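You operate a simulated robot arm through the tools that you are given. There is no shell and no other tool.

The job below is to be done with a simulated robot arm. You get a single attempt, and the scene is never put back.

TASK
Fill the open box with the pencils it names and tie it up.
Fine: they lie on the beige tray; lid on, box clamp to HOLD, crank three notches, push the TIE lever, clamp back to OPEN. Where these are worked on the way, their far stop is far enough and under half their travel is too little: box clamp.

The check looks at the end state, three seconds after you hand in, the way a careful person would. Anything else that was tipped, shoved, dropped, spilled or broken makes it a failure. A push-on lid holds only when it is set on centred and level and pressed home; a screw cap is set on level and turned clockwise until tight.

THE ROBOT
A 7-joint arm with a fingered hand, fixed in place. Base frame: the origin is at the foot of the arm, x ahead of it, y to its left, z up. Units: m, rad, N and s.
Its first joint turns from -1.204 to 3.002 rad. Payload 5 kg.
Tool frame: the origin (TCP) lies between the finger pads and is the grasp point; the fingertips stand 0.032 m ahead of it; z points along the fingers, y is the line along which they close. Largest opening 0.16 m; the body of the gripper starts 0.089 m behind the TCP. The gripper is a hand of 3 fingers: y runs from the thumb to the fingers, the wrist lies at [0, 0, -0.252] in the tool frame, and closing takes about 1.5 s.
Orientation is told as [roll, pitch, yaw] about the base's x, y, z axes, in that order, counted from this pose: with the fingers straight down and closing along the base's y, the tool's x points along the base's -x, its y along +y and its z along -z.

THE INTERFACE
- The arm moves only by the tool apply_moves. Its argument "increments" is a list of rows, each an object (a shift or turn left out is 0, a gripper value left out holds the last) with "delta_pos": the shift along the tool's x, y, z in m, a list of three; "rotation": the turn, a rotation vector about the tool's x, y, z in rad, a list of three. In form: [{"delta_pos": [x, y, z], "rotation": [rx, ry, rz]}, ...]. A call has 1 to 20 rows; each row shifts and turns the commanded pose from where the row before left it, along the tool's axes as they then stand. "fingers" is the closure in counts, from 0 (fully open) to 255 (shut), set as the call begins (left out, the last holds). Rows are played at 5 a second. More than 0.05 m and 0.15 rad between two rows, or a gripper value outside its range, and nothing of the call is played. Where a pose cannot be reached the arm comes as near as it can. A force on the tool above 50 N (or 10 N above the force at the start of the call, whichever is more), or a blocked arm, ends the call early, and 0.2 s more pass. Each finger travels about 0.108 m/s and halts on what it meets, pressing with about 25 N; the grip force reading is that of the motor and also rises with nothing between the fingers. The clock runs only during rows and for 0.2 s after the last one: add rows that do not move to give the fingers time. It gives the time, the measured TCP pose, the force on the tool (base axes), the opening and the grip force at its end, in the units of the frame above (readings bear some noise), with the torque about the TCP (base axes, N m) and any sound that the robot's microphone picked up.
- Cameras (640 x 400 px; columns grow to the right, rows downward): "scene" is fixed at [0.3989, 0.4996, 1.4601]; the picture's right is [-0.35, -0.94, 0.00], its down [-0.62, 0.23, -0.75] and it looks along [0.71, -0.26, -0.66] (base axes); focal length 214 px, centre (320, 200). "wrist" rides on the gripper at [0.065, -0.004, -0.116] in the tool frame; the picture's right is [0.06, 1.00, 0.00], its down [-0.87, 0.05, -0.49] and it looks along [-0.49, 0.03, 0.87] (tool axes); focal length 261 px, centre (320, 200).
- get_image(camera): a new picture of that camera. It takes no simulated time.
- lift_body(by): slides the trunk up (or, below 0, down) by that many m; the arm rides with it, the base frame stays. It gives what a move gives, with no picture.
- set_grasp(shape): the hand has 3 fingers and takes this shape, open, in about a second: jaw (thumb against the fingers, like two jaws); tri (thumb and two fingers); tip (a fingertip pinch); poke (one finger out to press); point (the index stretched); flat (the hand flat); cup (the hand cupped); fist (a fist). The gripper value then closes the fingers along that shape, each until it touches; the sizes above hold for jaw. It gives what a move gives, with no picture.
- locate(camera, pixels): there is no depth. For up to 12 entries [column, row, z] of the newest picture of that camera ("zoom" is the newest enlarged one), the place [x, y] in the base frame at which the ray of that pixel passes the height z, good to about 0.002 m. It takes no simulated time.
- zoom(camera, box): a new picture of the part [left, top, right, bottom] of that camera's present view, enlarged. It takes no simulated time.
- sign_off(): hands the job in; it is judged then, once.

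Leave the gripper open and the arm clear of the work at the hand-in unless told otherwise.

The tools are called after "Request:" as name(argument=value, ...) on one line, values as JSON. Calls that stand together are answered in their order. apply_moves: Moves the arm, as the interface text tells. Its arguments: {"type":"object","properties":{"increments":{"type":"array","items":{"type":"object","properties":{"delta_pos":{"type":"array","items":{"type":"number"}},"rotation":{"type":"array","items":{"type":"number"}}}}},"fingers":{"type":"number"}},"required":["increments"]} The other tools are called the same way: lift_body (by) slides the trunk up or down; set_grasp (shape) gives the hand a shape; get_image (camera) takes a picture; locate (camera, pixels) gives the place at which the rays of pixels pass given heights; zoom (camera, box) takes an enlarged picture of a part of a camera's view; sign_off () hands the job in.

At the start:

```text
time_s: 0.0
eef_pos: [0.6879, -0.085, 1.2034]
orientation: [-0.001, 0.0, -0.001]
force: [-0.1, 0.0, 0.2]
moment: [-0.03, 0.03, -0.01]
grip_width: 0.1599
gripper_force: 0.1
shape: jaw
trunk travel left (down, up): [-0.825, 0.115]
```

scene: 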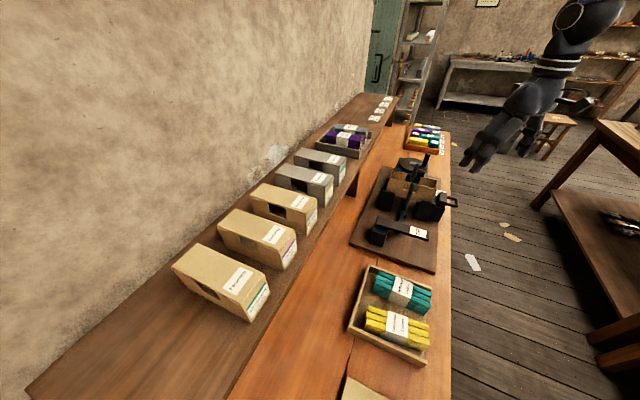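
wrist: 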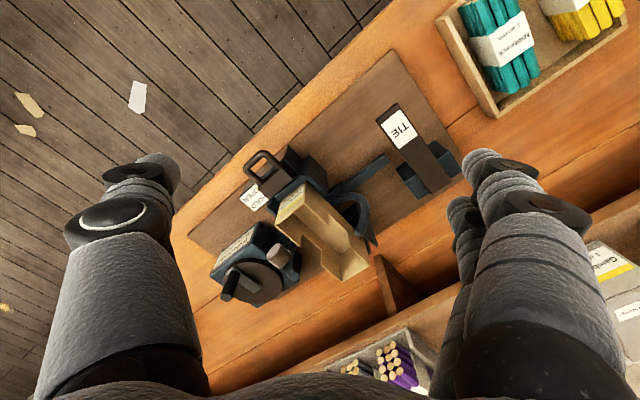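

I start by looking closely at the scene: the box on the tying stand, the trays and the labels.

Request:
zoom(camera="scene", box=[340, 140, 470, 280])

Request:
zoom(camera="scene", box=[340, 255, 450, 400])

Request:
zoom(camera="scene", box=[310, 90, 460, 165])

Request:
zoom(camera="scene", box=[160, 140, 360, 320])

Request:
zoom(camera="wrist", box=[180, 60, 460, 320])

```text
2.86 times, centred on (405, 210) of scene
```

zoom: 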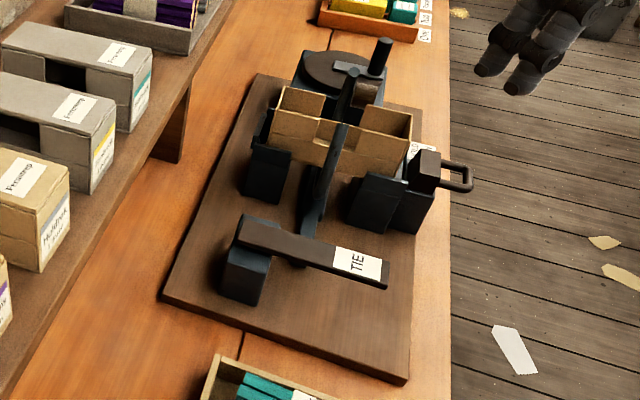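

```text
2.76 times, centred on (395, 328) of scene
```

zoom: 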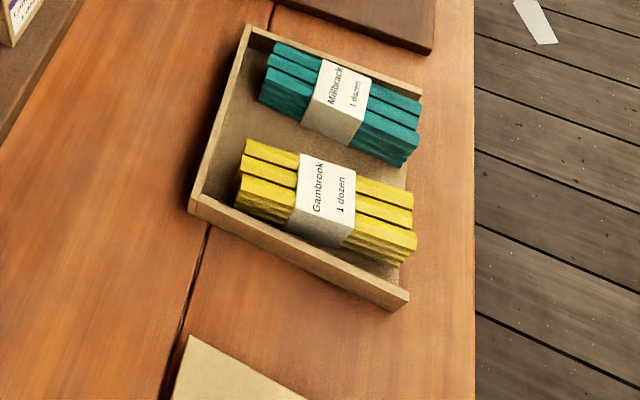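

```text
4.27 times, centred on (385, 128) of scene
```

zoom: 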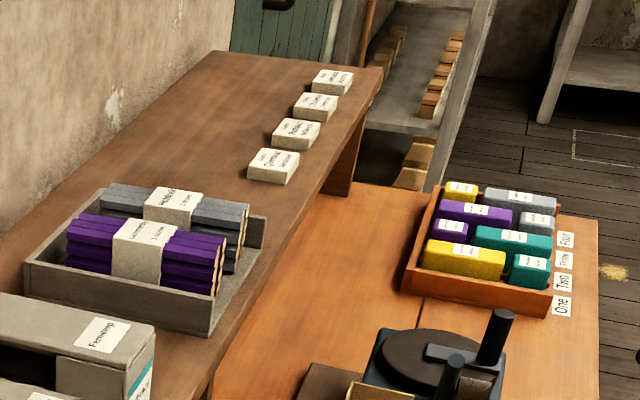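

```text
2.22 times, centred on (260, 230) of scene
```

zoom: 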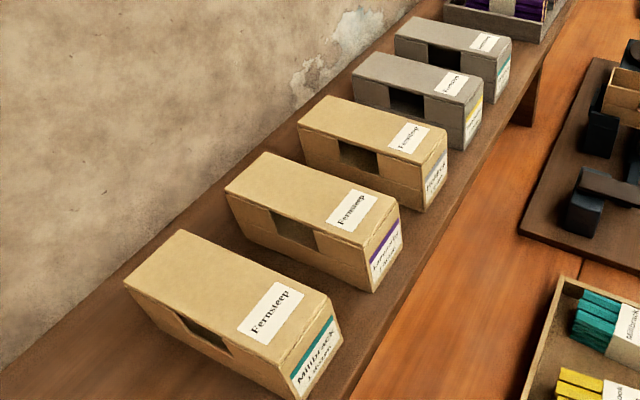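

```text
1.54 times, centred on (320, 190) of wrist
```

zoom: 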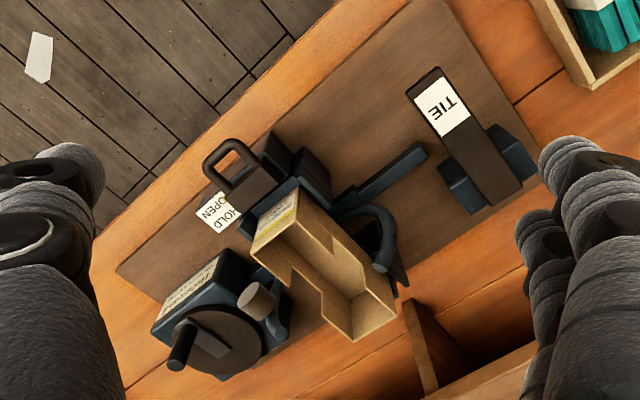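

The open box on the stand has a label with a yellow stripe on its end. I zoom in to read that label, the crank unit's text, and the paper in the foreground.

Request:
zoom(camera="wrist", box=[230, 140, 340, 230])

Request:
zoom(camera="wrist", box=[200, 210, 310, 310])

Request:
zoom(camera="scene", box=[320, 360, 420, 400])

Request:
zoom(camera="wrist", box=[440, 0, 640, 120])

Request:
zoom(camera="scene", box=[370, 150, 450, 220])

```text
4.44 times, centred on (285, 185) of wrist
```

zoom: 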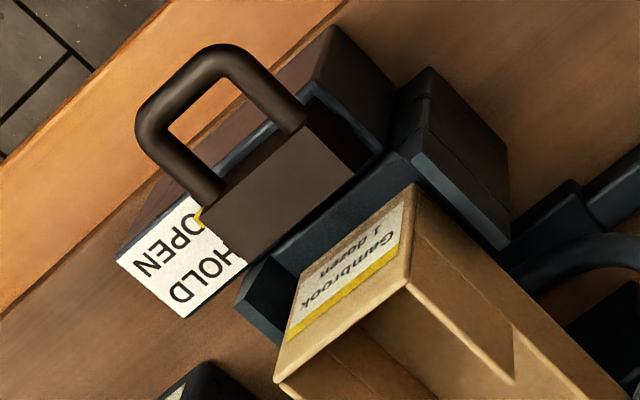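

```text
4.00 times, centred on (255, 260) of wrist
```

zoom: 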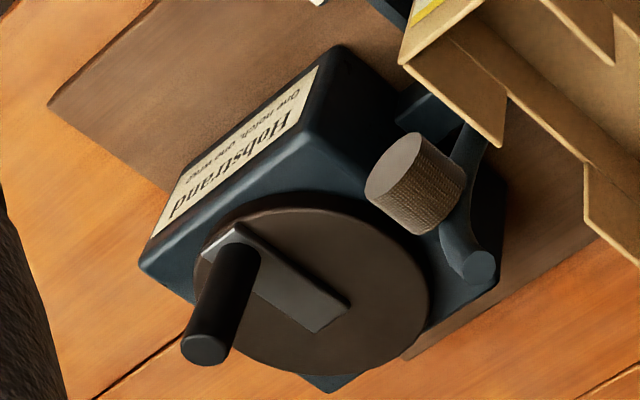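

```text
6.40 times, centred on (370, 380) of scene
```

zoom: 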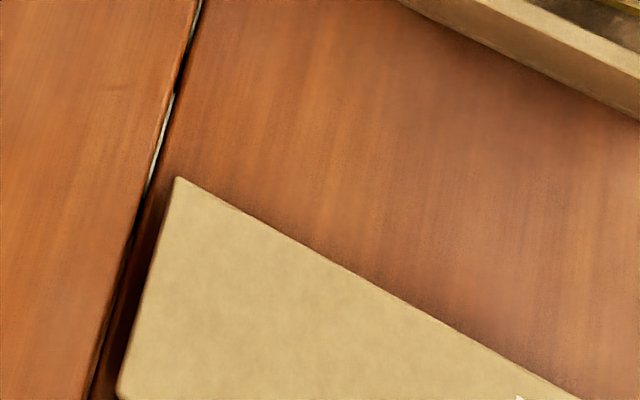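

```text
3.20 times, centred on (540, 60) of wrist
```

zoom: 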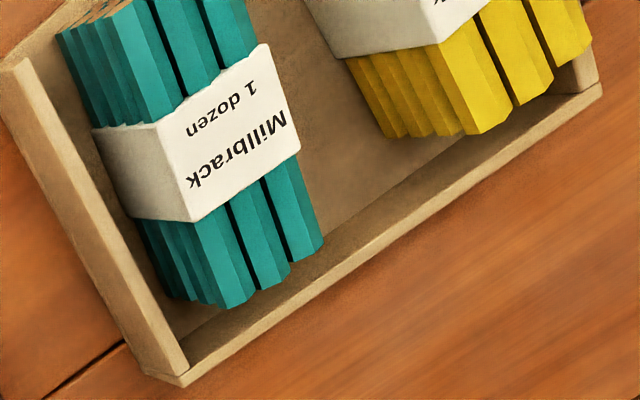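

```text
5.71 times, centred on (410, 185) of scene
```

zoom: 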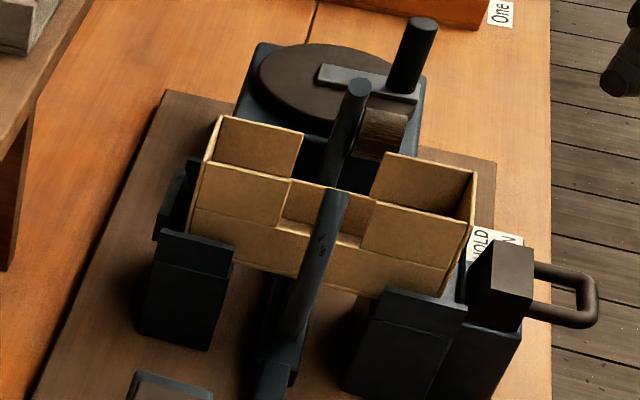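

The box reads "Gambrook, 1 dozen" (yellow). The yellow Gambrook bundle is on the beige tray. Now I triangulate heights with matching points: board corner scene (436,274) / wrist (390,50), and TIE label scene (418,232) / wrist (399,125).

Request:
locate(camera="scene", pixels=[[435.8, 274, 0.8], [435.8, 274, 0.85], [435.8, 274, 0.9], [418, 232, 0.85], [418, 232, 0.9], [418, 232, 0.95]])

Request:
locate(camera="wrist", pixels=[[390, 50, 0.8], [390, 50, 0.85], [390, 50, 0.9], [399, 125, 0.85], [399, 125, 0.9], [399, 125, 0.95]])

```text
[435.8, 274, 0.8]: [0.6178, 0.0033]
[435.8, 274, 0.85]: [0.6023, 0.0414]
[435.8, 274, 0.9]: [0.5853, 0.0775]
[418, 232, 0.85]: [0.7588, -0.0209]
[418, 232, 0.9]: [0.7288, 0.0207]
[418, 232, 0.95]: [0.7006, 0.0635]
```

```text
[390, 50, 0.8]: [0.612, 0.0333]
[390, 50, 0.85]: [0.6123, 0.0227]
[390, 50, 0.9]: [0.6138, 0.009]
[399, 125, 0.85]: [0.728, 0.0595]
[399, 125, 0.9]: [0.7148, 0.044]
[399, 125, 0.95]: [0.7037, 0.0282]
```

Board top is at roughly z=0.83, TIE lever plate at about 0.92. Next I locate the tray, bundles, lid and box in the scene picture at about those heights.

Request:
locate(camera="scene", pixels=[[347, 377, 0.83], [400, 400, 0.83], [350, 328, 0.82], [427, 363, 0.82], [367, 265, 0.84], [431, 290, 0.84], [395, 325, 0.86], [400, 290, 0.86], [405, 190, 0.95], [422, 165, 0.95], [345, 380, 0.82], [450, 380, 0.82]])

```text
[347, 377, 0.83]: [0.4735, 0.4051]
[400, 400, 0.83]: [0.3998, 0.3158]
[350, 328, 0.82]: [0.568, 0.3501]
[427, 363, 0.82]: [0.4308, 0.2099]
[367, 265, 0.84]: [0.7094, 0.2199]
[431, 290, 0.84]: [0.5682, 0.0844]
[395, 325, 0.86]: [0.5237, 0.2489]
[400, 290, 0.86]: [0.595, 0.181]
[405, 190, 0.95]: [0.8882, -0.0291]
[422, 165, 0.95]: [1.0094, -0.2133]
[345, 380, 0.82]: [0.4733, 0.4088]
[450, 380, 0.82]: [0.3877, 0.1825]
```

Before moving, I check where the shelf with the finished boxes is, so that I stay clear of it.

Request:
locate(camera="scene", pixels=[[232, 400, 0.95], [397, 95, 0.95], [248, 320, 0.95], [297, 268, 0.95], [357, 178, 0.95], [355, 195, 0.82], [450, 140, 0.82], [450, 300, 0.82], [237, 265, 1.05], [330, 175, 0.95], [360, 160, 0.95]])

Request:
locate(camera="wrist", pixels=[[378, 255, 0.85], [378, 255, 0.9], [378, 255, 0.95], [395, 345, 0.95], [395, 345, 1.0], [400, 300, 0.95], [620, 310, 0.95], [620, 310, 1.0]])

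Request:
zoom(camera="scene", box=[300, 130, 420, 210])

Request:
zoom(camera="wrist", box=[300, 240, 480, 400])

```text
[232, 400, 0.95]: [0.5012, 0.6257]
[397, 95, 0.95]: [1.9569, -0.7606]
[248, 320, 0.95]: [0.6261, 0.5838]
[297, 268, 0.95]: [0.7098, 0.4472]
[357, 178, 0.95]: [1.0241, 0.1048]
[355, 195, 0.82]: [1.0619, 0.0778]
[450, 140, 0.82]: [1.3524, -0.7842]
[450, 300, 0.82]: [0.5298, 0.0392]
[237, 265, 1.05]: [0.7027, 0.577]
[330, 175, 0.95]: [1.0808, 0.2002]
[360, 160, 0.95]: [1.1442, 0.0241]
```

```text
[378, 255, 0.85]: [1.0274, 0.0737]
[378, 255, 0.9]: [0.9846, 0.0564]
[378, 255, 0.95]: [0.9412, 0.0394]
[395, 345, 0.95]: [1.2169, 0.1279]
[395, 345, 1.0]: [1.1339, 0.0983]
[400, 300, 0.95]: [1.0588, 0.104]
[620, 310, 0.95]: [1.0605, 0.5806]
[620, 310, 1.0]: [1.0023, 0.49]
```

```text
5.00 times, centred on (360, 170) of scene
```

zoom: 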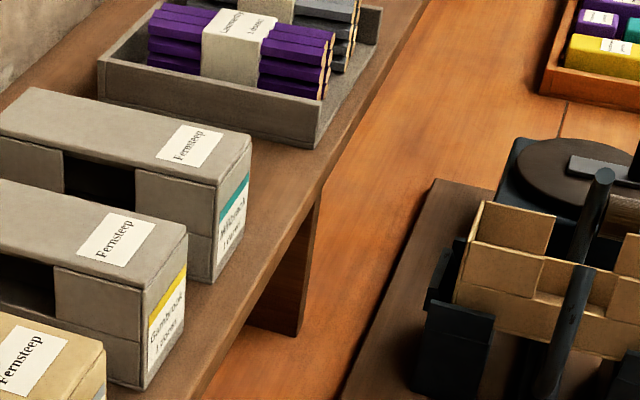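

```text
2.50 times, centred on (390, 320) of wrist
```

zoom: 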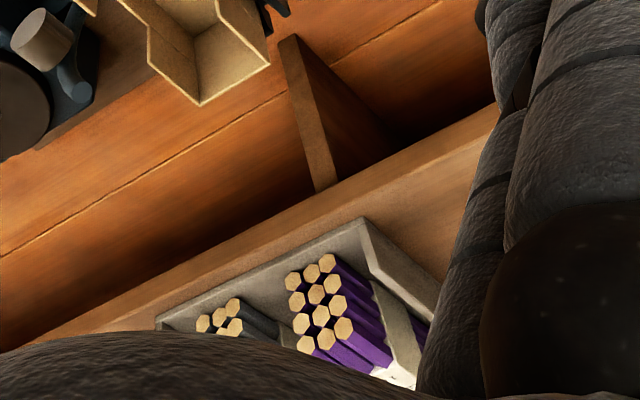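

The table is turned about 45°: its front edge runs along (0.71,-0.71), so a hand yaw of 45° suits the work. The raised shelf starts about 0.8 m out from the base. I move the hand high up, back towards the robot, and yaw it by 45° to view the tray and lid.

Request:
apply_moves(increments=[{"delta_pos": [0.036, 0.0255, 0]}, {"delta_pos": [0.036, 0.0255, 0]}, {"delta_pos": [0.036, 0.0255, 0]}, {"delta_pos": [0.036, 0.0255, 0]}, {"delta_pos": [0.036, 0.0255, 0]}, {"delta_pos": [0.036, 0.0255, 0]}, {"delta_pos": [0.036, 0.0255, 0]}, {"delta_pos": [0.036, 0.0255, 0]}, {"delta_pos": [0.036, 0.0255, 0]}, {"delta_pos": [0.034, 0.0255, 0]}, {"rotation": [0, 0, -0.131]}, {"rotation": [0, 0, -0.131]}, {"rotation": [0, 0, -0.131]}, {"rotation": [0, 0, -0.131]}, {"rotation": [0, 0, -0.131]}, {"rotation": [0, 0, -0.131]}, {}])

Request:
get_image(camera="wrist")

Request:
get_image(camera="scene")

```text
time_s: 3.6
eef_pos: [0.3285, 0.1714, 1.2039]
orientation: [-0.002, 0.0, 0.788]
force: [-0.1, 0.3, -0.4]
moment: [0.01, -0.03, 0.0]
grip_width: 0.1601
gripper_force: 0.1
shape: jaw
trunk travel left (down, up): [-0.825, 0.115]
```

```text
taken
```

wrist: 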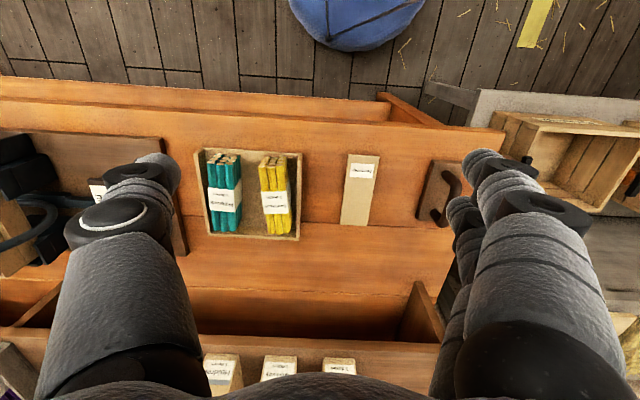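

```text
taken
```

scene: 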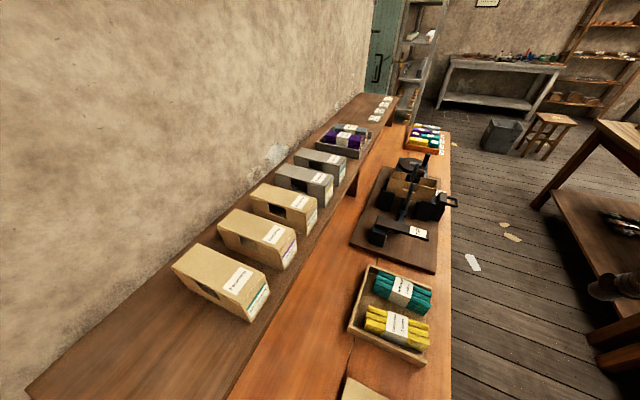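

Now I see the tray (bundles teal and yellow), the lid with a label, and a dark hook-shaped thing to its right. I zoom in.

Request:
zoom(camera="wrist", box=[180, 130, 320, 250])

Request:
zoom(camera="wrist", box=[320, 130, 480, 250])

Request:
zoom(camera="wrist", box=[180, 330, 380, 400])

```text
3.33 times, centred on (250, 190) of wrist
```

zoom: 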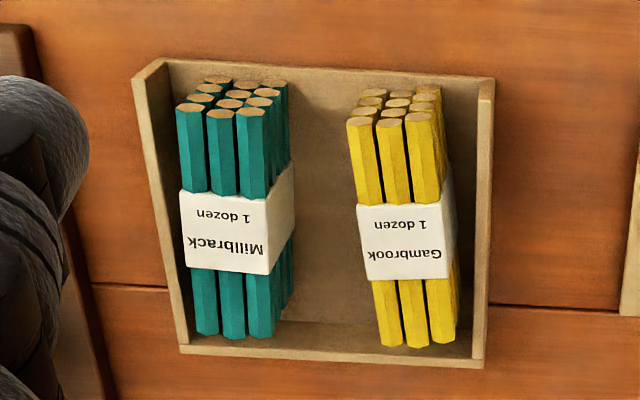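

```text
3.33 times, centred on (400, 190) of wrist
```

zoom: 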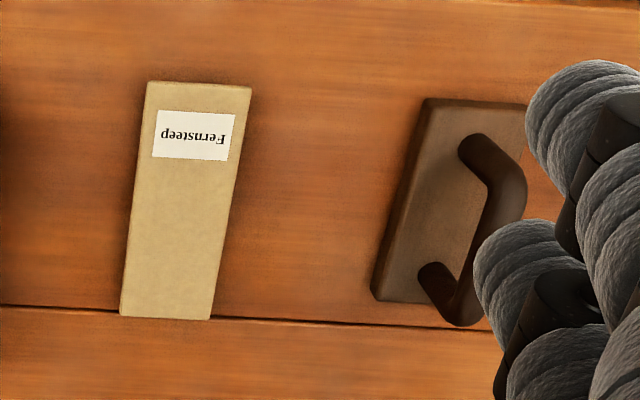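

```text
3.20 times, centred on (280, 365) of wrist
```

zoom: 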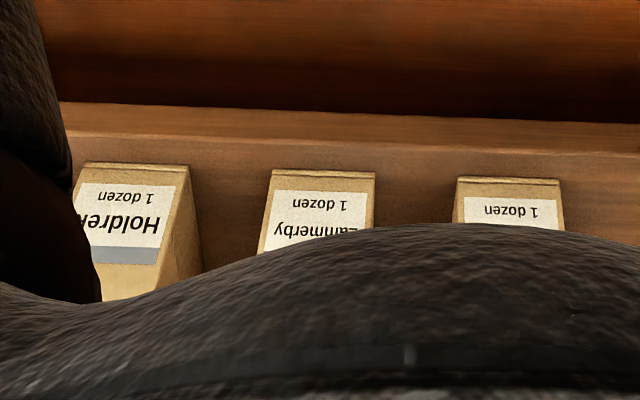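

I match the lid's corner (far n, right) in both views: scene (347.8,376.6) and wrist (340,224.5), and also tray corners.

Request:
locate(camera="scene", pixels=[[347.8, 376.6, 0.8], [347.8, 376.6, 0.84], [427, 363, 0.8], [427, 363, 0.84]])

Request:
locate(camera="wrist", pixels=[[340, 224.5, 0.8], [340, 224.5, 0.84], [301, 152, 0.8], [301, 152, 0.84], [348.5, 154.5, 0.82], [379.5, 156.5, 0.82], [340, 224.5, 0.82], [367, 225.5, 0.82]])

```text
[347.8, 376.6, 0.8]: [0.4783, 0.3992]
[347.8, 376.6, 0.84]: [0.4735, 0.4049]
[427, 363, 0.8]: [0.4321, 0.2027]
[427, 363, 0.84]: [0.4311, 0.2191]
```

```text
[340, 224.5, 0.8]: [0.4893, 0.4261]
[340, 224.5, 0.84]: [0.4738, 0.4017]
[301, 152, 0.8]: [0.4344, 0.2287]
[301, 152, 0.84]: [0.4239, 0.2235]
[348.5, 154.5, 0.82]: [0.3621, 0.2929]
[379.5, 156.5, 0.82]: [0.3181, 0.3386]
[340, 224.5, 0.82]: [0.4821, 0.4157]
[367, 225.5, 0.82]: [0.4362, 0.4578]
```

The lid top is at about z=0.838. I go lower and nearer to look at the lid closely.

Request:
apply_moves(increments=[{"delta_pos": [-0.0204, 0.0186, 0.04]}, {"delta_pos": [-0.0204, 0.0186, 0.04]}, {"delta_pos": [-0.0204, 0.0186, 0.04]}, {"delta_pos": [-0.0204, 0.0186, 0.04]}, {"delta_pos": [-0.0204, 0.0186, 0.04]}, {}])

Request:
get_image(camera="wrist")

```text
time_s: 5.0
eef_pos: [0.3371, 0.3084, 1.0029]
orientation: [0.0, 0.0, 0.786]
force: [-0.1, 0.5, -0.5]
moment: [0.01, -0.01, -0.02]
grip_width: 0.1599
gripper_force: 0.1
shape: jaw
trunk travel left (down, up): [-0.825, 0.115]
```

```text
taken
```

wrist: 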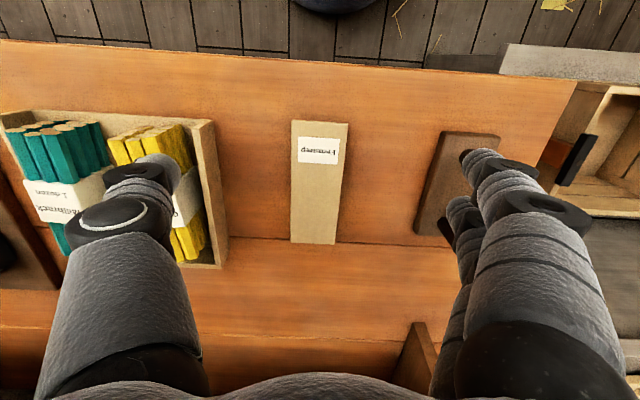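

Request:
zoom(camera="wrist", box=[260, 100, 380, 260])

Request:
zoom(camera="wrist", box=[0, 90, 240, 280])

Request:
zoom(camera="wrist", box=[400, 60, 640, 240])

```text
2.50 times, centred on (320, 180) of wrist
```

zoom: 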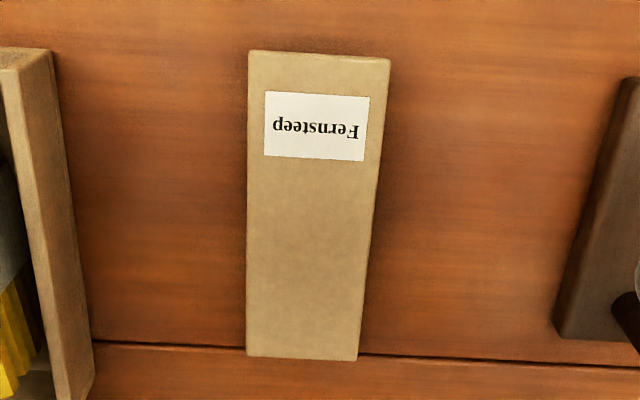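

```text
2.11 times, centred on (120, 185) of wrist
```

zoom: 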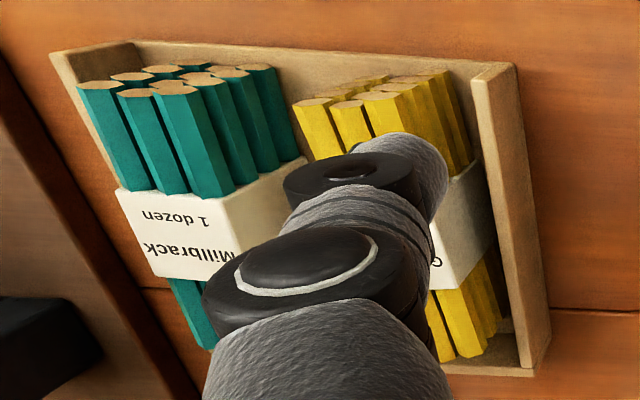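

```text
2.22 times, centred on (520, 150) of wrist
```

zoom: 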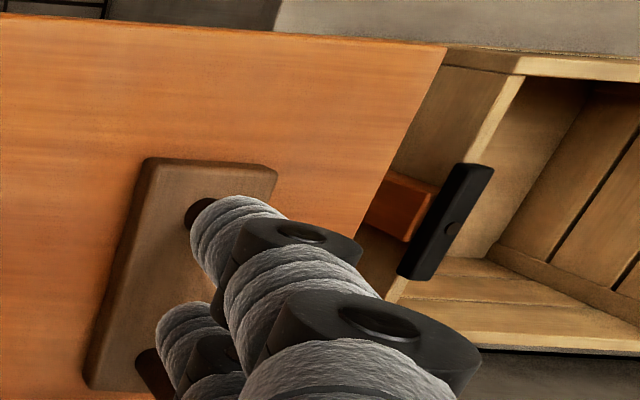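

The lid looks like a plain flat-topped lid. I compute its four top corners at z≈0.838, plus its label to check the scale.

Request:
locate(camera="wrist", pixels=[[292, 120.8, 0.838], [348, 124, 0.838], [290.8, 242.8, 0.838], [335.2, 244, 0.838], [292, 120.8, 0.82], [290.8, 242.8, 0.82]])

Request:
locate(camera="scene", pixels=[[347.8, 376.6, 0.83], [347.8, 376.6, 0.82]])

```text
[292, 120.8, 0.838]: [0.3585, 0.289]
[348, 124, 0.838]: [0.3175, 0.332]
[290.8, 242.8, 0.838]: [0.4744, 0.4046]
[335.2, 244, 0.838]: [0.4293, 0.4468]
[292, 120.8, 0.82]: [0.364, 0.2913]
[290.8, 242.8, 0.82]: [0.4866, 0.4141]
```

```text
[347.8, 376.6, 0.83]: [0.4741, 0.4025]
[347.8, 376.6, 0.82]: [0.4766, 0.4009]
```

The lid is about 0.06 x 0.165 m, centre (0.395,0.368), its length running at 45° — and its label end towards the robot. Now I fly high over to the tying stand to see the box, clamp, crank and lever.

Request:
apply_moves(increments=[{"delta_pos": [0.004, -0.046, -0.0115]}, {"delta_pos": [0.004, -0.046, -0.0115]}, {"delta_pos": [0.004, -0.046, -0.0115]}, {"delta_pos": [0.004, -0.046, -0.0115]}, {"delta_pos": [0.004, -0.046, -0.0115]}, {"delta_pos": [0.004, -0.046, -0.0115]}, {"delta_pos": [0.004, -0.046, -0.0115]}, {"delta_pos": [0.004, -0.046, -0.0115]}, {"delta_pos": [0.004, -0.046, -0.0115]}, {"delta_pos": [0.004, -0.046, -0.0115]}, {"delta_pos": [0.004, -0.046, -0.0115]}, {"delta_pos": [0.004, -0.046, -0.0115]}, {"delta_pos": [0.004, -0.046, -0.0115]}, {}])

Request:
get_image(camera="wrist")

```text
time_s: 8.0
eef_pos: [0.723, -0.1498, 1.1535]
orientation: [0.0, 0.0, 0.786]
force: [-0.5, -0.5, -0.4]
moment: [-0.02, 0.02, -0.01]
grip_width: 0.1599
gripper_force: 0.1
shape: jaw
trunk travel left (down, up): [-0.825, 0.115]
```

```text
taken
```

wrist: 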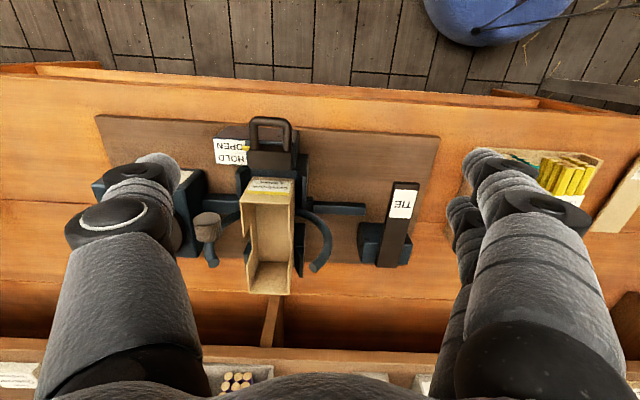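

Request:
zoom(camera="wrist", box=[180, 100, 360, 310])

Request:
zoom(camera="wrist", box=[340, 160, 440, 280])

Request:
zoom(camera="wrist", box=[200, 100, 320, 200])

```text
1.90 times, centred on (270, 205) of wrist
```

zoom: 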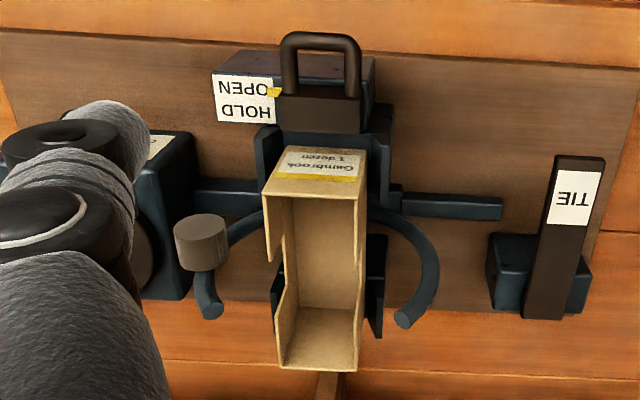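

```text
3.33 times, centred on (390, 220) of wrist
```

zoom: 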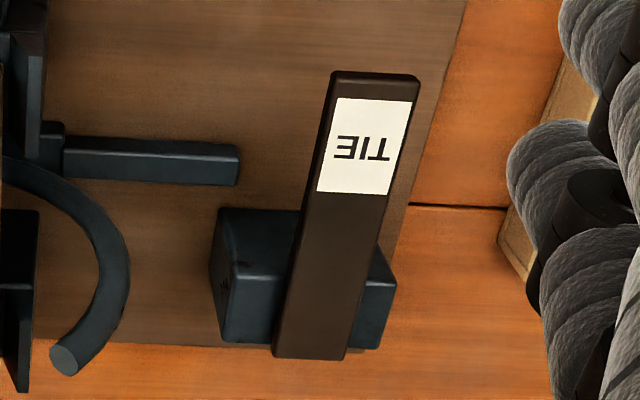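

```text
4.00 times, centred on (260, 150) of wrist
```

zoom: 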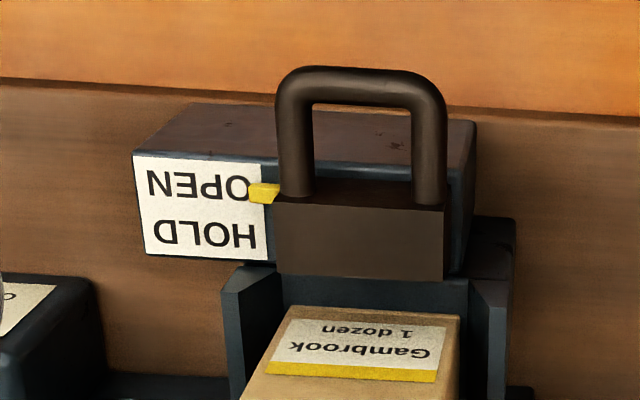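

I zoom further in on the scene view of the box for triangulating its rim, the horns and the clamp.

Request:
zoom(camera="scene", box=[375, 150, 465, 220])

Request:
zoom(camera="wrist", box=[225, 180, 335, 300])

```text
5.71 times, centred on (420, 185) of scene
```

zoom: 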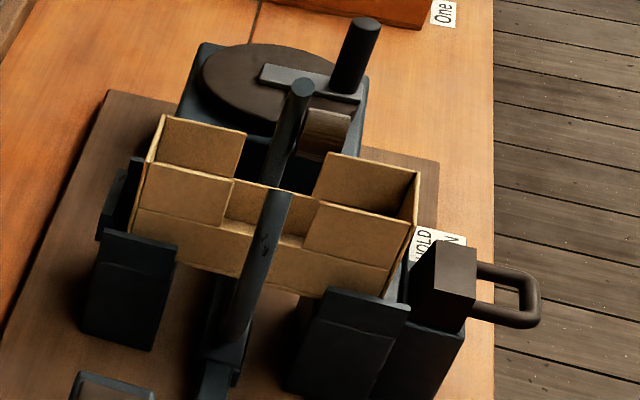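

```text
3.33 times, centred on (280, 240) of wrist
```

zoom: 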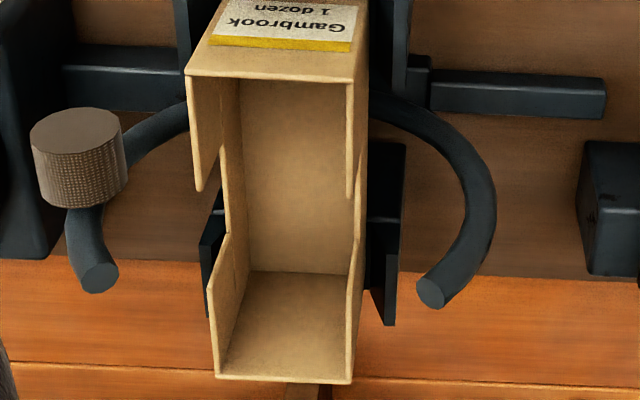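

Matching points for box rim corners and horn tips; I locate them at two heights from each camera.

Request:
locate(camera="scene", pixels=[[392.5, 170.5, 0.9], [392.5, 170.5, 0.95], [437.2, 180.1, 0.9], [437.2, 180.1, 0.95], [436.1, 188.9, 0.9], [436.1, 188.9, 0.95], [389.7, 178.9, 0.9], [389.7, 178.9, 0.95], [413, 184.1, 0.95], [413, 184.1, 1.0], [417, 164.9, 0.95], [417, 164.9, 1.0]])

Request:
locate(camera="wrist", pixels=[[249.1, 293.1, 0.9], [249.1, 293.1, 0.95], [240.4, 201.6, 0.9], [240.4, 201.6, 0.95], [290.5, 204, 0.9], [290.5, 204, 0.95], [289, 294.6, 0.9], [289, 294.6, 0.95], [313.6, 267.6, 0.95], [313.6, 267.6, 1.0], [213.9, 263.4, 0.95], [213.9, 263.4, 1.0]])

```text
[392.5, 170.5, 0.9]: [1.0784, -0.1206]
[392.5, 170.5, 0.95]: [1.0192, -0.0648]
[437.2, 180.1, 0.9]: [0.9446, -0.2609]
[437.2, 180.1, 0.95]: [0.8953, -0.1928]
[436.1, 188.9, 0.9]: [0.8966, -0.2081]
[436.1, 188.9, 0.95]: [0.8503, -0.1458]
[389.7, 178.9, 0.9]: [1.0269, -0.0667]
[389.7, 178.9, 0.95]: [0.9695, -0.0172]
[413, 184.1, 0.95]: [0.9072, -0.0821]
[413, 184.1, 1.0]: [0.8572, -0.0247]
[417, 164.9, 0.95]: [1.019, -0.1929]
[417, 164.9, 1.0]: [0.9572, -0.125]
```

```text
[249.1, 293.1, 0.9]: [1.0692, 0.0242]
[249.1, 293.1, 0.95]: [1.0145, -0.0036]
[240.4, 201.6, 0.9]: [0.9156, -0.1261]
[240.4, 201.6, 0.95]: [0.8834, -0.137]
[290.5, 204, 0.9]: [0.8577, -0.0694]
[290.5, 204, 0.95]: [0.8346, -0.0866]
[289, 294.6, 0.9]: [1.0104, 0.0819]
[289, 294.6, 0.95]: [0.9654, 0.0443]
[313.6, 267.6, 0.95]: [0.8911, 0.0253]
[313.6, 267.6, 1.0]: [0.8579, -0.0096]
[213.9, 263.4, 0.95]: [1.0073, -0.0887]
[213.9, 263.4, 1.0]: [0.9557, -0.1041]
```

Box rim is at z≈0.986, box about 0.061 x 0.165 m, centred at (0.896,-0.062). Horn tips stand 0.065 m to either side, at z≈1.01. Next I look at the yellow bundle from nearer.

Request:
apply_moves(increments=[{"delta_pos": [-0.0035, 0.0427, 0.01]}, {"delta_pos": [-0.0035, 0.0427, 0.01]}, {"delta_pos": [-0.0035, 0.0427, 0.01]}, {"delta_pos": [-0.0035, 0.0427, 0.01]}, {"delta_pos": [-0.0035, 0.0427, 0.01]}, {"delta_pos": [-0.0035, 0.0427, 0.01]}, {"delta_pos": [-0.0035, 0.0427, 0.01]}, {"delta_pos": [-0.0035, 0.0427, 0.01]}, {"delta_pos": [-0.0035, 0.0427, 0.01]}, {"delta_pos": [-0.0035, 0.0427, 0.01]}, {}])

Request:
get_image(camera="wrist")

Request:
zoom(camera="wrist", box=[180, 80, 400, 260])

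Request:
zoom(camera="scene", box=[340, 180, 470, 380])

```text
time_s: 10.4
eef_pos: [0.4452, 0.175, 1.0531]
orientation: [0.001, -0.001, 0.785]
force: [-0.2, -0.1, 0.5]
moment: [0.05, 0.0, 0.02]
grip_width: 0.1597
gripper_force: 0.0
shape: jaw
trunk travel left (down, up): [-0.825, 0.115]
```

```text
taken
```

wrist: 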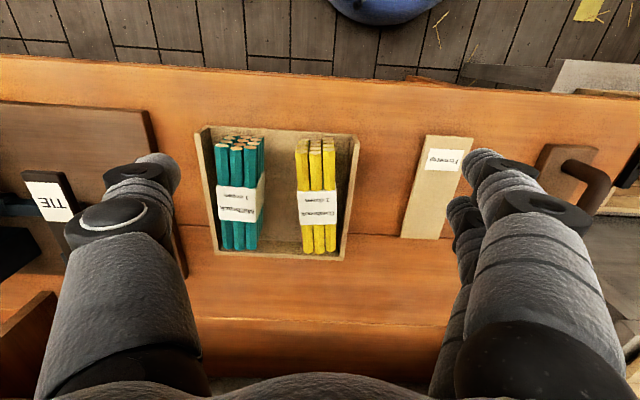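

```text
2.22 times, centred on (290, 170) of wrist
```

zoom: 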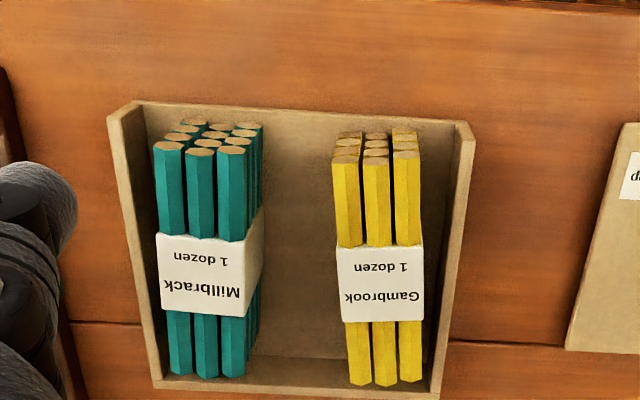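

```text
2.00 times, centred on (405, 280) of scene
```

zoom: 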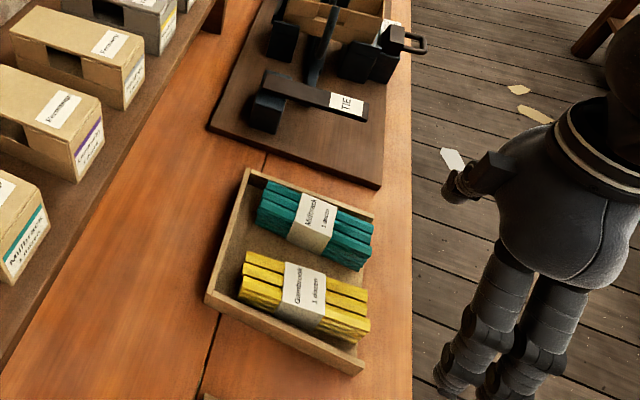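

I zoom the scene on the yellow bundle, to get its height and edges.

Request:
zoom(camera="scene", box=[355, 295, 445, 375])

Request:
zoom(camera="wrist", box=[280, 120, 360, 270])

```text
5.00 times, centred on (400, 335) of scene
```

zoom: 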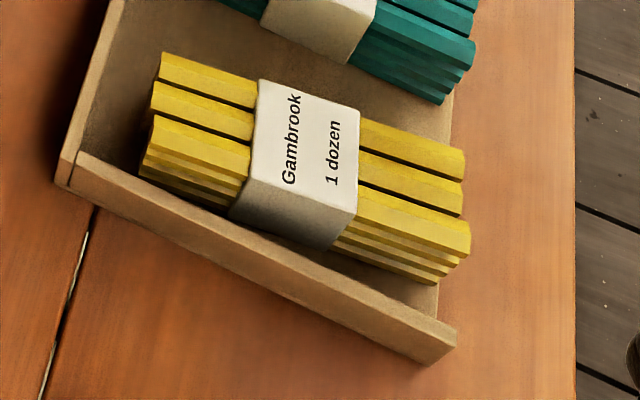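

```text
2.67 times, centred on (320, 195) of wrist
```

zoom: 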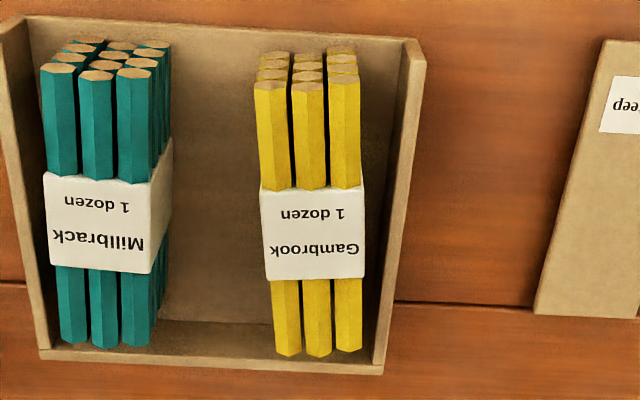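

Request:
locate(camera="scene", pixels=[[388.4, 311, 0.86], [388.4, 311, 0.9], [408, 316.4, 0.86], [408, 316.4, 0.9], [407.4, 337.6, 0.86], [407.4, 337.6, 0.9], [384.2, 331, 0.86], [384.2, 331, 0.9]])

Request:
locate(camera="wrist", pixels=[[299.8, 225.3, 0.86], [299.8, 225.3, 0.9], [297.5, 189.4, 0.86], [297.5, 189.4, 0.9], [337.2, 190.1, 0.86], [337.2, 190.1, 0.9], [336.9, 224.2, 0.86], [336.9, 224.2, 0.9]])

```text
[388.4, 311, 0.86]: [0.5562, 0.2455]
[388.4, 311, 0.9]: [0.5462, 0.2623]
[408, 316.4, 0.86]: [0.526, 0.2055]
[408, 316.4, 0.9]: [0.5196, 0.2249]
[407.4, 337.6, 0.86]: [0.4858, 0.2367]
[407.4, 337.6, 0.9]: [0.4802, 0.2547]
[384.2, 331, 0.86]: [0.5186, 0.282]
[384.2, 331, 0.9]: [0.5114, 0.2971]
```

```text
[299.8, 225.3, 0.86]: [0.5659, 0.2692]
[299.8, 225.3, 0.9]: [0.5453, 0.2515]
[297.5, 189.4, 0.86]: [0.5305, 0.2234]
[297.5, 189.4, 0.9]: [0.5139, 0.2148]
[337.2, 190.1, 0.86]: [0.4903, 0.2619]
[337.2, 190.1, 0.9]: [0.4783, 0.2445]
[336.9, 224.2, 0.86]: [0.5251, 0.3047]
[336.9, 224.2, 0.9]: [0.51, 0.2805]
```

Request:
locate(camera="wrist", pixels=[[294.9, 153.05, 0.884], [303.1, 251.9, 0.884], [335, 150.2, 0.884], [335.4, 250, 0.884], [299.8, 225.3, 0.886], [297.5, 189.4, 0.886], [337.2, 190.1, 0.886], [336.9, 224.2, 0.886]])

```text
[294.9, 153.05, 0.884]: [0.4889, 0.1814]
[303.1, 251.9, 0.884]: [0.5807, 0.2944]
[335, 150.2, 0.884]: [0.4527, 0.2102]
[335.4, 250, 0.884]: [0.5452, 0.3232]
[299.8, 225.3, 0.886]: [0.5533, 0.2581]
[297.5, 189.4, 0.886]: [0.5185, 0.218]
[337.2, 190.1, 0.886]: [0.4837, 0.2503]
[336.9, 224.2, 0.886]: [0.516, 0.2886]
```

The yellow bundle: axis at about 50.8°, centre (0.517,0.253), top z≈0.886, about 0.048 wide and 0.146 long. The box windows are only about 0.053 long, so I look at the fingers' geometry in the scene view.

Request:
get_image(camera="scene")

Request:
zoom(camera="scene", box=[420, 220, 640, 400])

```text
taken
```

scene: 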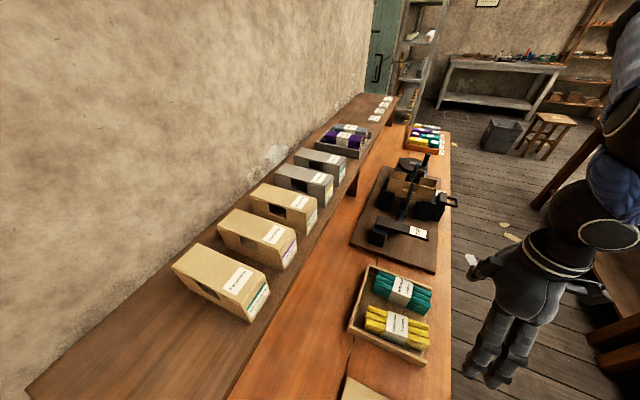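

```text
2.22 times, centred on (530, 310) of scene
```

zoom: 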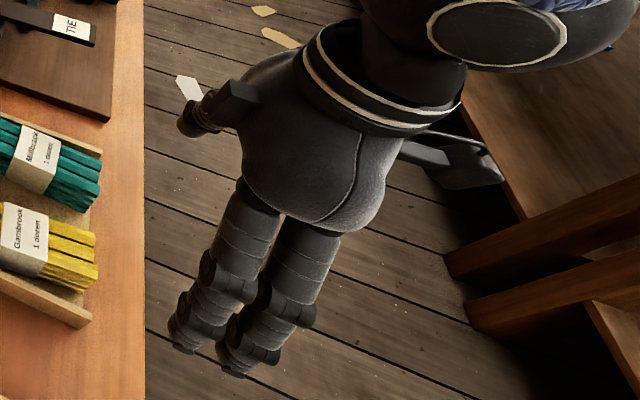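

I try the "tip" shape to see whether it is narrower than jaw.

Request:
set_grasp(shape="tip")

Request:
get_image(camera="wrist")

Request:
zoom(camera="scene", box=[420, 220, 640, 400])

```text
time_s: 11.3
eef_pos: [0.4456, 0.1772, 1.0526]
orientation: [0.001, -0.002, 0.785]
force: [-0.3, 0.4, -0.3]
moment: [0.0, 0.01, 0.0]
grip_width: 0.1596
gripper_force: 0.0
shape: tip
trunk travel left (down, up): [-0.825, 0.115]
```

```text
taken
```

wrist: 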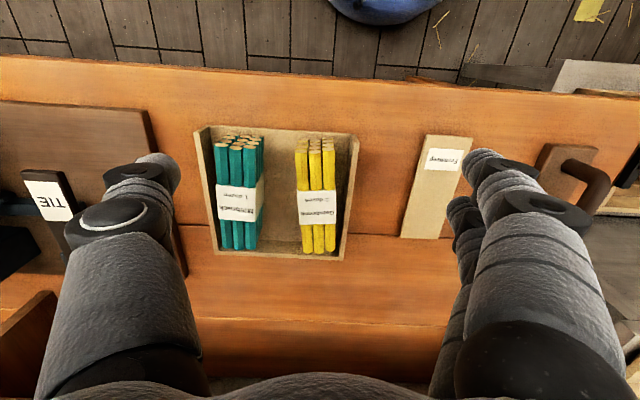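

```text
2.22 times, centred on (530, 310) of scene
```

zoom: 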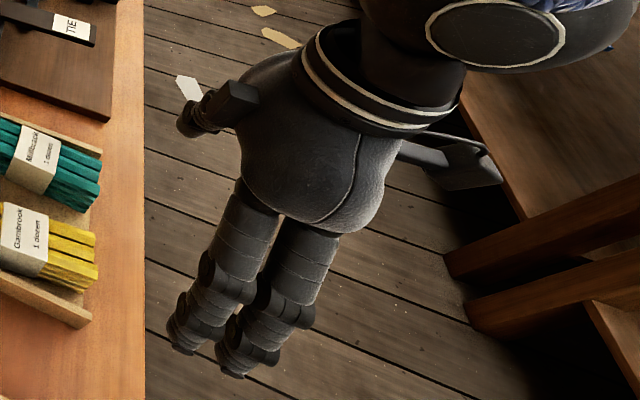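

Open, they look the same. I set jaw again and close in free air to about 0.06 m to see how the fingers sit at that opening.

Request:
set_grasp(shape="jaw")

Request:
apply_moves(increments=[{}, {}, {}, {}, {}, {}, {}], fingers=160)

Request:
get_image(camera="wrist")

Request:
zoom(camera="scene", box=[420, 220, 640, 400])

```text
time_s: 12.2
eef_pos: [0.4448, 0.1762, 1.0529]
orientation: [0.002, -0.001, 0.785]
force: [0.7, 0.2, 0.0]
moment: [0.02, 0.05, -0.03]
grip_width: 0.16
gripper_force: 0.0
shape: jaw
trunk travel left (down, up): [-0.825, 0.115]
```

```text
time_s: 13.8
eef_pos: [0.4441, 0.1762, 1.0533]
orientation: [0.0, 0.0, 0.786]
force: [0.3, 0.0, -0.1]
moment: [-0.04, 0.03, -0.03]
grip_width: 0.0603
gripper_force: 0.0
shape: jaw
trunk travel left (down, up): [-0.825, 0.115]
```

```text
taken
```

wrist: 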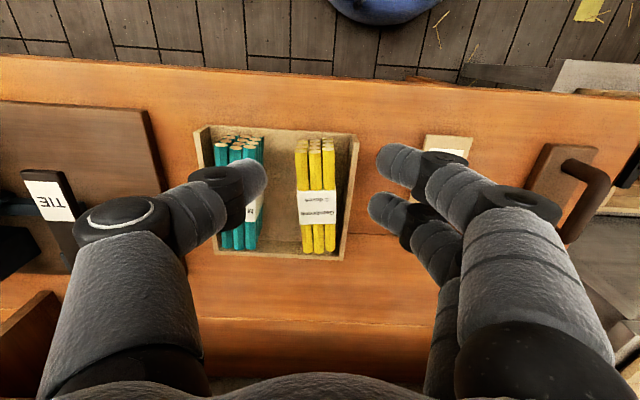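

```text
2.22 times, centred on (530, 310) of scene
```

zoom: 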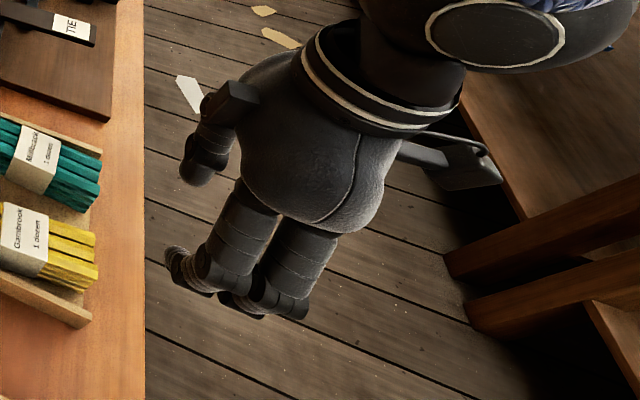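

The fingers curl in as they close, so the knuckles may bulge outward toward the horn tips. I move to a clear high spot where the scene camera sees the hand from the side, to measure this profile at a 0.05 m opening.

Request:
apply_moves(increments=[{"delta_pos": [-0.0248, -0.0294, -0.0184]}, {"delta_pos": [-0.0248, -0.0294, -0.0184]}, {"delta_pos": [-0.0248, -0.0294, -0.0184]}, {"delta_pos": [-0.0248, -0.0294, -0.0184]}, {"delta_pos": [-0.0248, -0.0294, -0.0184]}, {"delta_pos": [-0.0248, -0.0294, -0.0184]}, {"delta_pos": [-0.0248, -0.0294, -0.0184]}, {"delta_pos": [-0.0248, -0.0294, -0.0184]}, {"rotation": [0, 0, 0.143]}, {"rotation": [0, 0, 0.143]}, {"rotation": [0, 0, 0.143]}, {"rotation": [0, 0, 0.143]}, {"rotation": [0, 0, 0.143]}, {"rotation": [0, 0, 0.143]}, {"rotation": [0, 0, 0.143]}, {"rotation": [0, 0, 0.143]}, {}], fingers=175)

Request:
get_image(camera="scene")

Request:
zoom(camera="scene", box=[330, 60, 490, 220])

```text
time_s: 17.4
eef_pos: [0.7527, 0.1496, 1.1995]
orientation: [0.0, 0.002, -0.36]
force: [0.2, 0.4, 1.3]
moment: [0.03, 0.04, 0.03]
grip_width: 0.0505
gripper_force: 0.0
shape: jaw
trunk travel left (down, up): [-0.825, 0.115]
```

```text
taken
```

scene: 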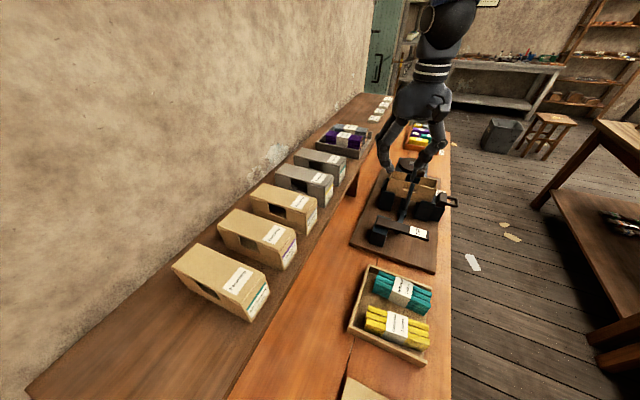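

```text
2.50 times, centred on (410, 140) of scene
```

zoom: 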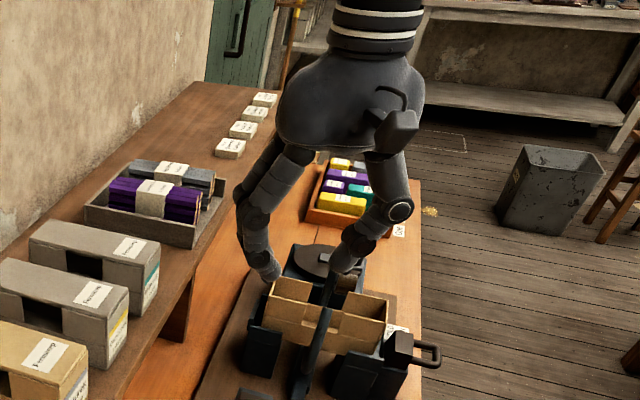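

Request:
zoom(camera="scene", box=[370, 90, 450, 180])

Request:
get_image(camera="wrist")

```text
4.44 times, centred on (410, 135) of scene
```

zoom: 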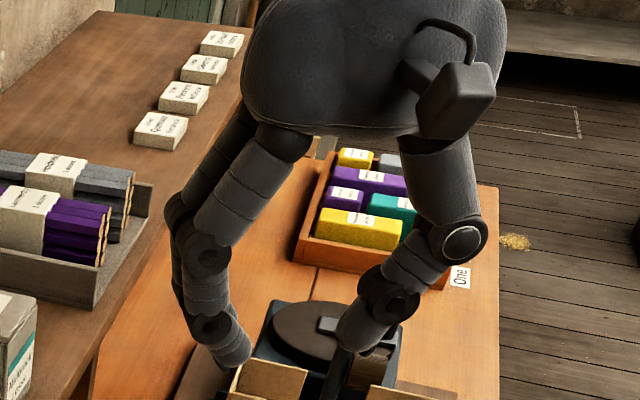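

```text
taken
```

wrist: 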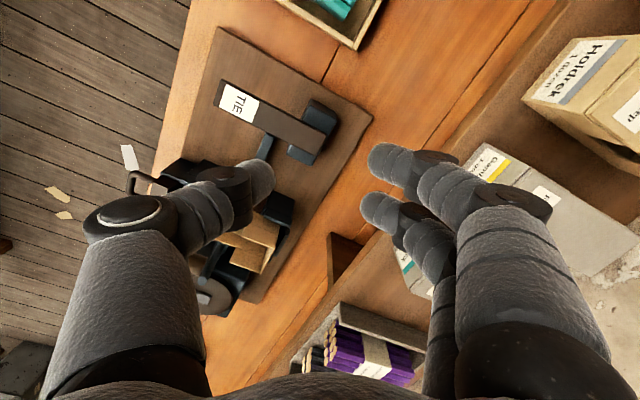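

The fingers' knuckles bulge to about 0.06–0.09 m at 0.06 m above the tips, so on a straight vertical descent at mid-box they would meet the horns; tilting the hand about its closing axis can avoid that. I now look at a finished box on the shelf to understand how the lid sits.

Request:
zoom(camera="scene", box=[210, 195, 310, 280])

Request:
zoom(camera="wrist", box=[400, 130, 640, 310])

Request:
zoom(camera="wrist", box=[200, 60, 380, 320])

```text
4.71 times, centred on (260, 238) of scene
```

zoom: 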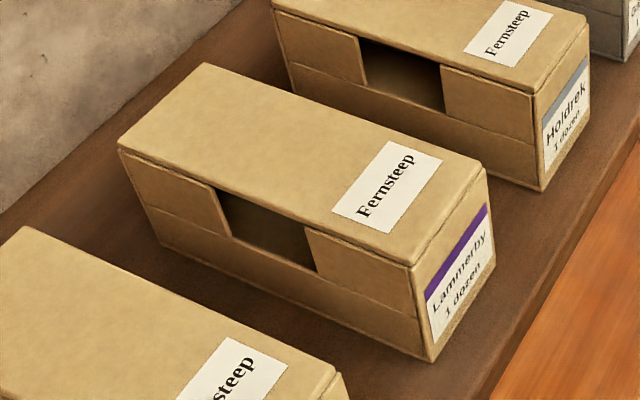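

```text
2.22 times, centred on (520, 220) of wrist
```

zoom: 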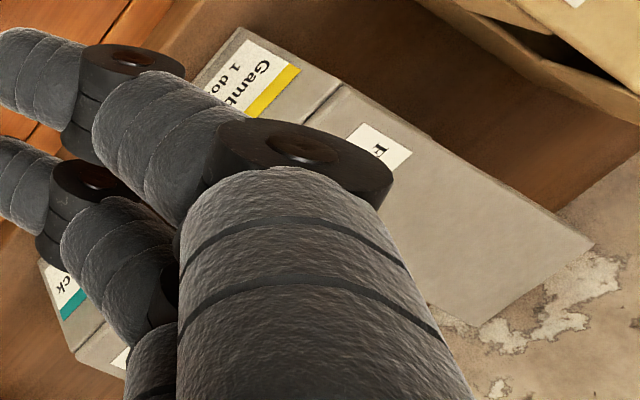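

```text
1.54 times, centred on (290, 190) of wrist
```

zoom: 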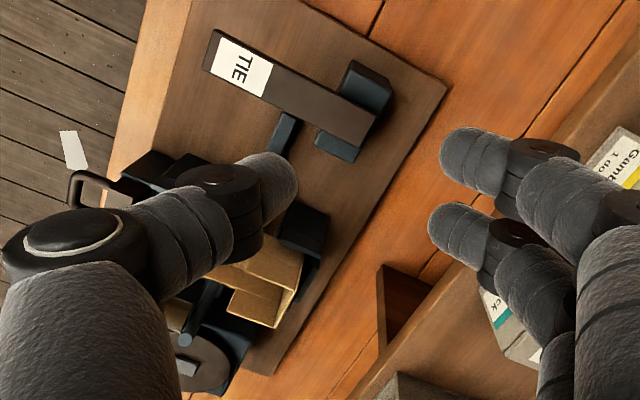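

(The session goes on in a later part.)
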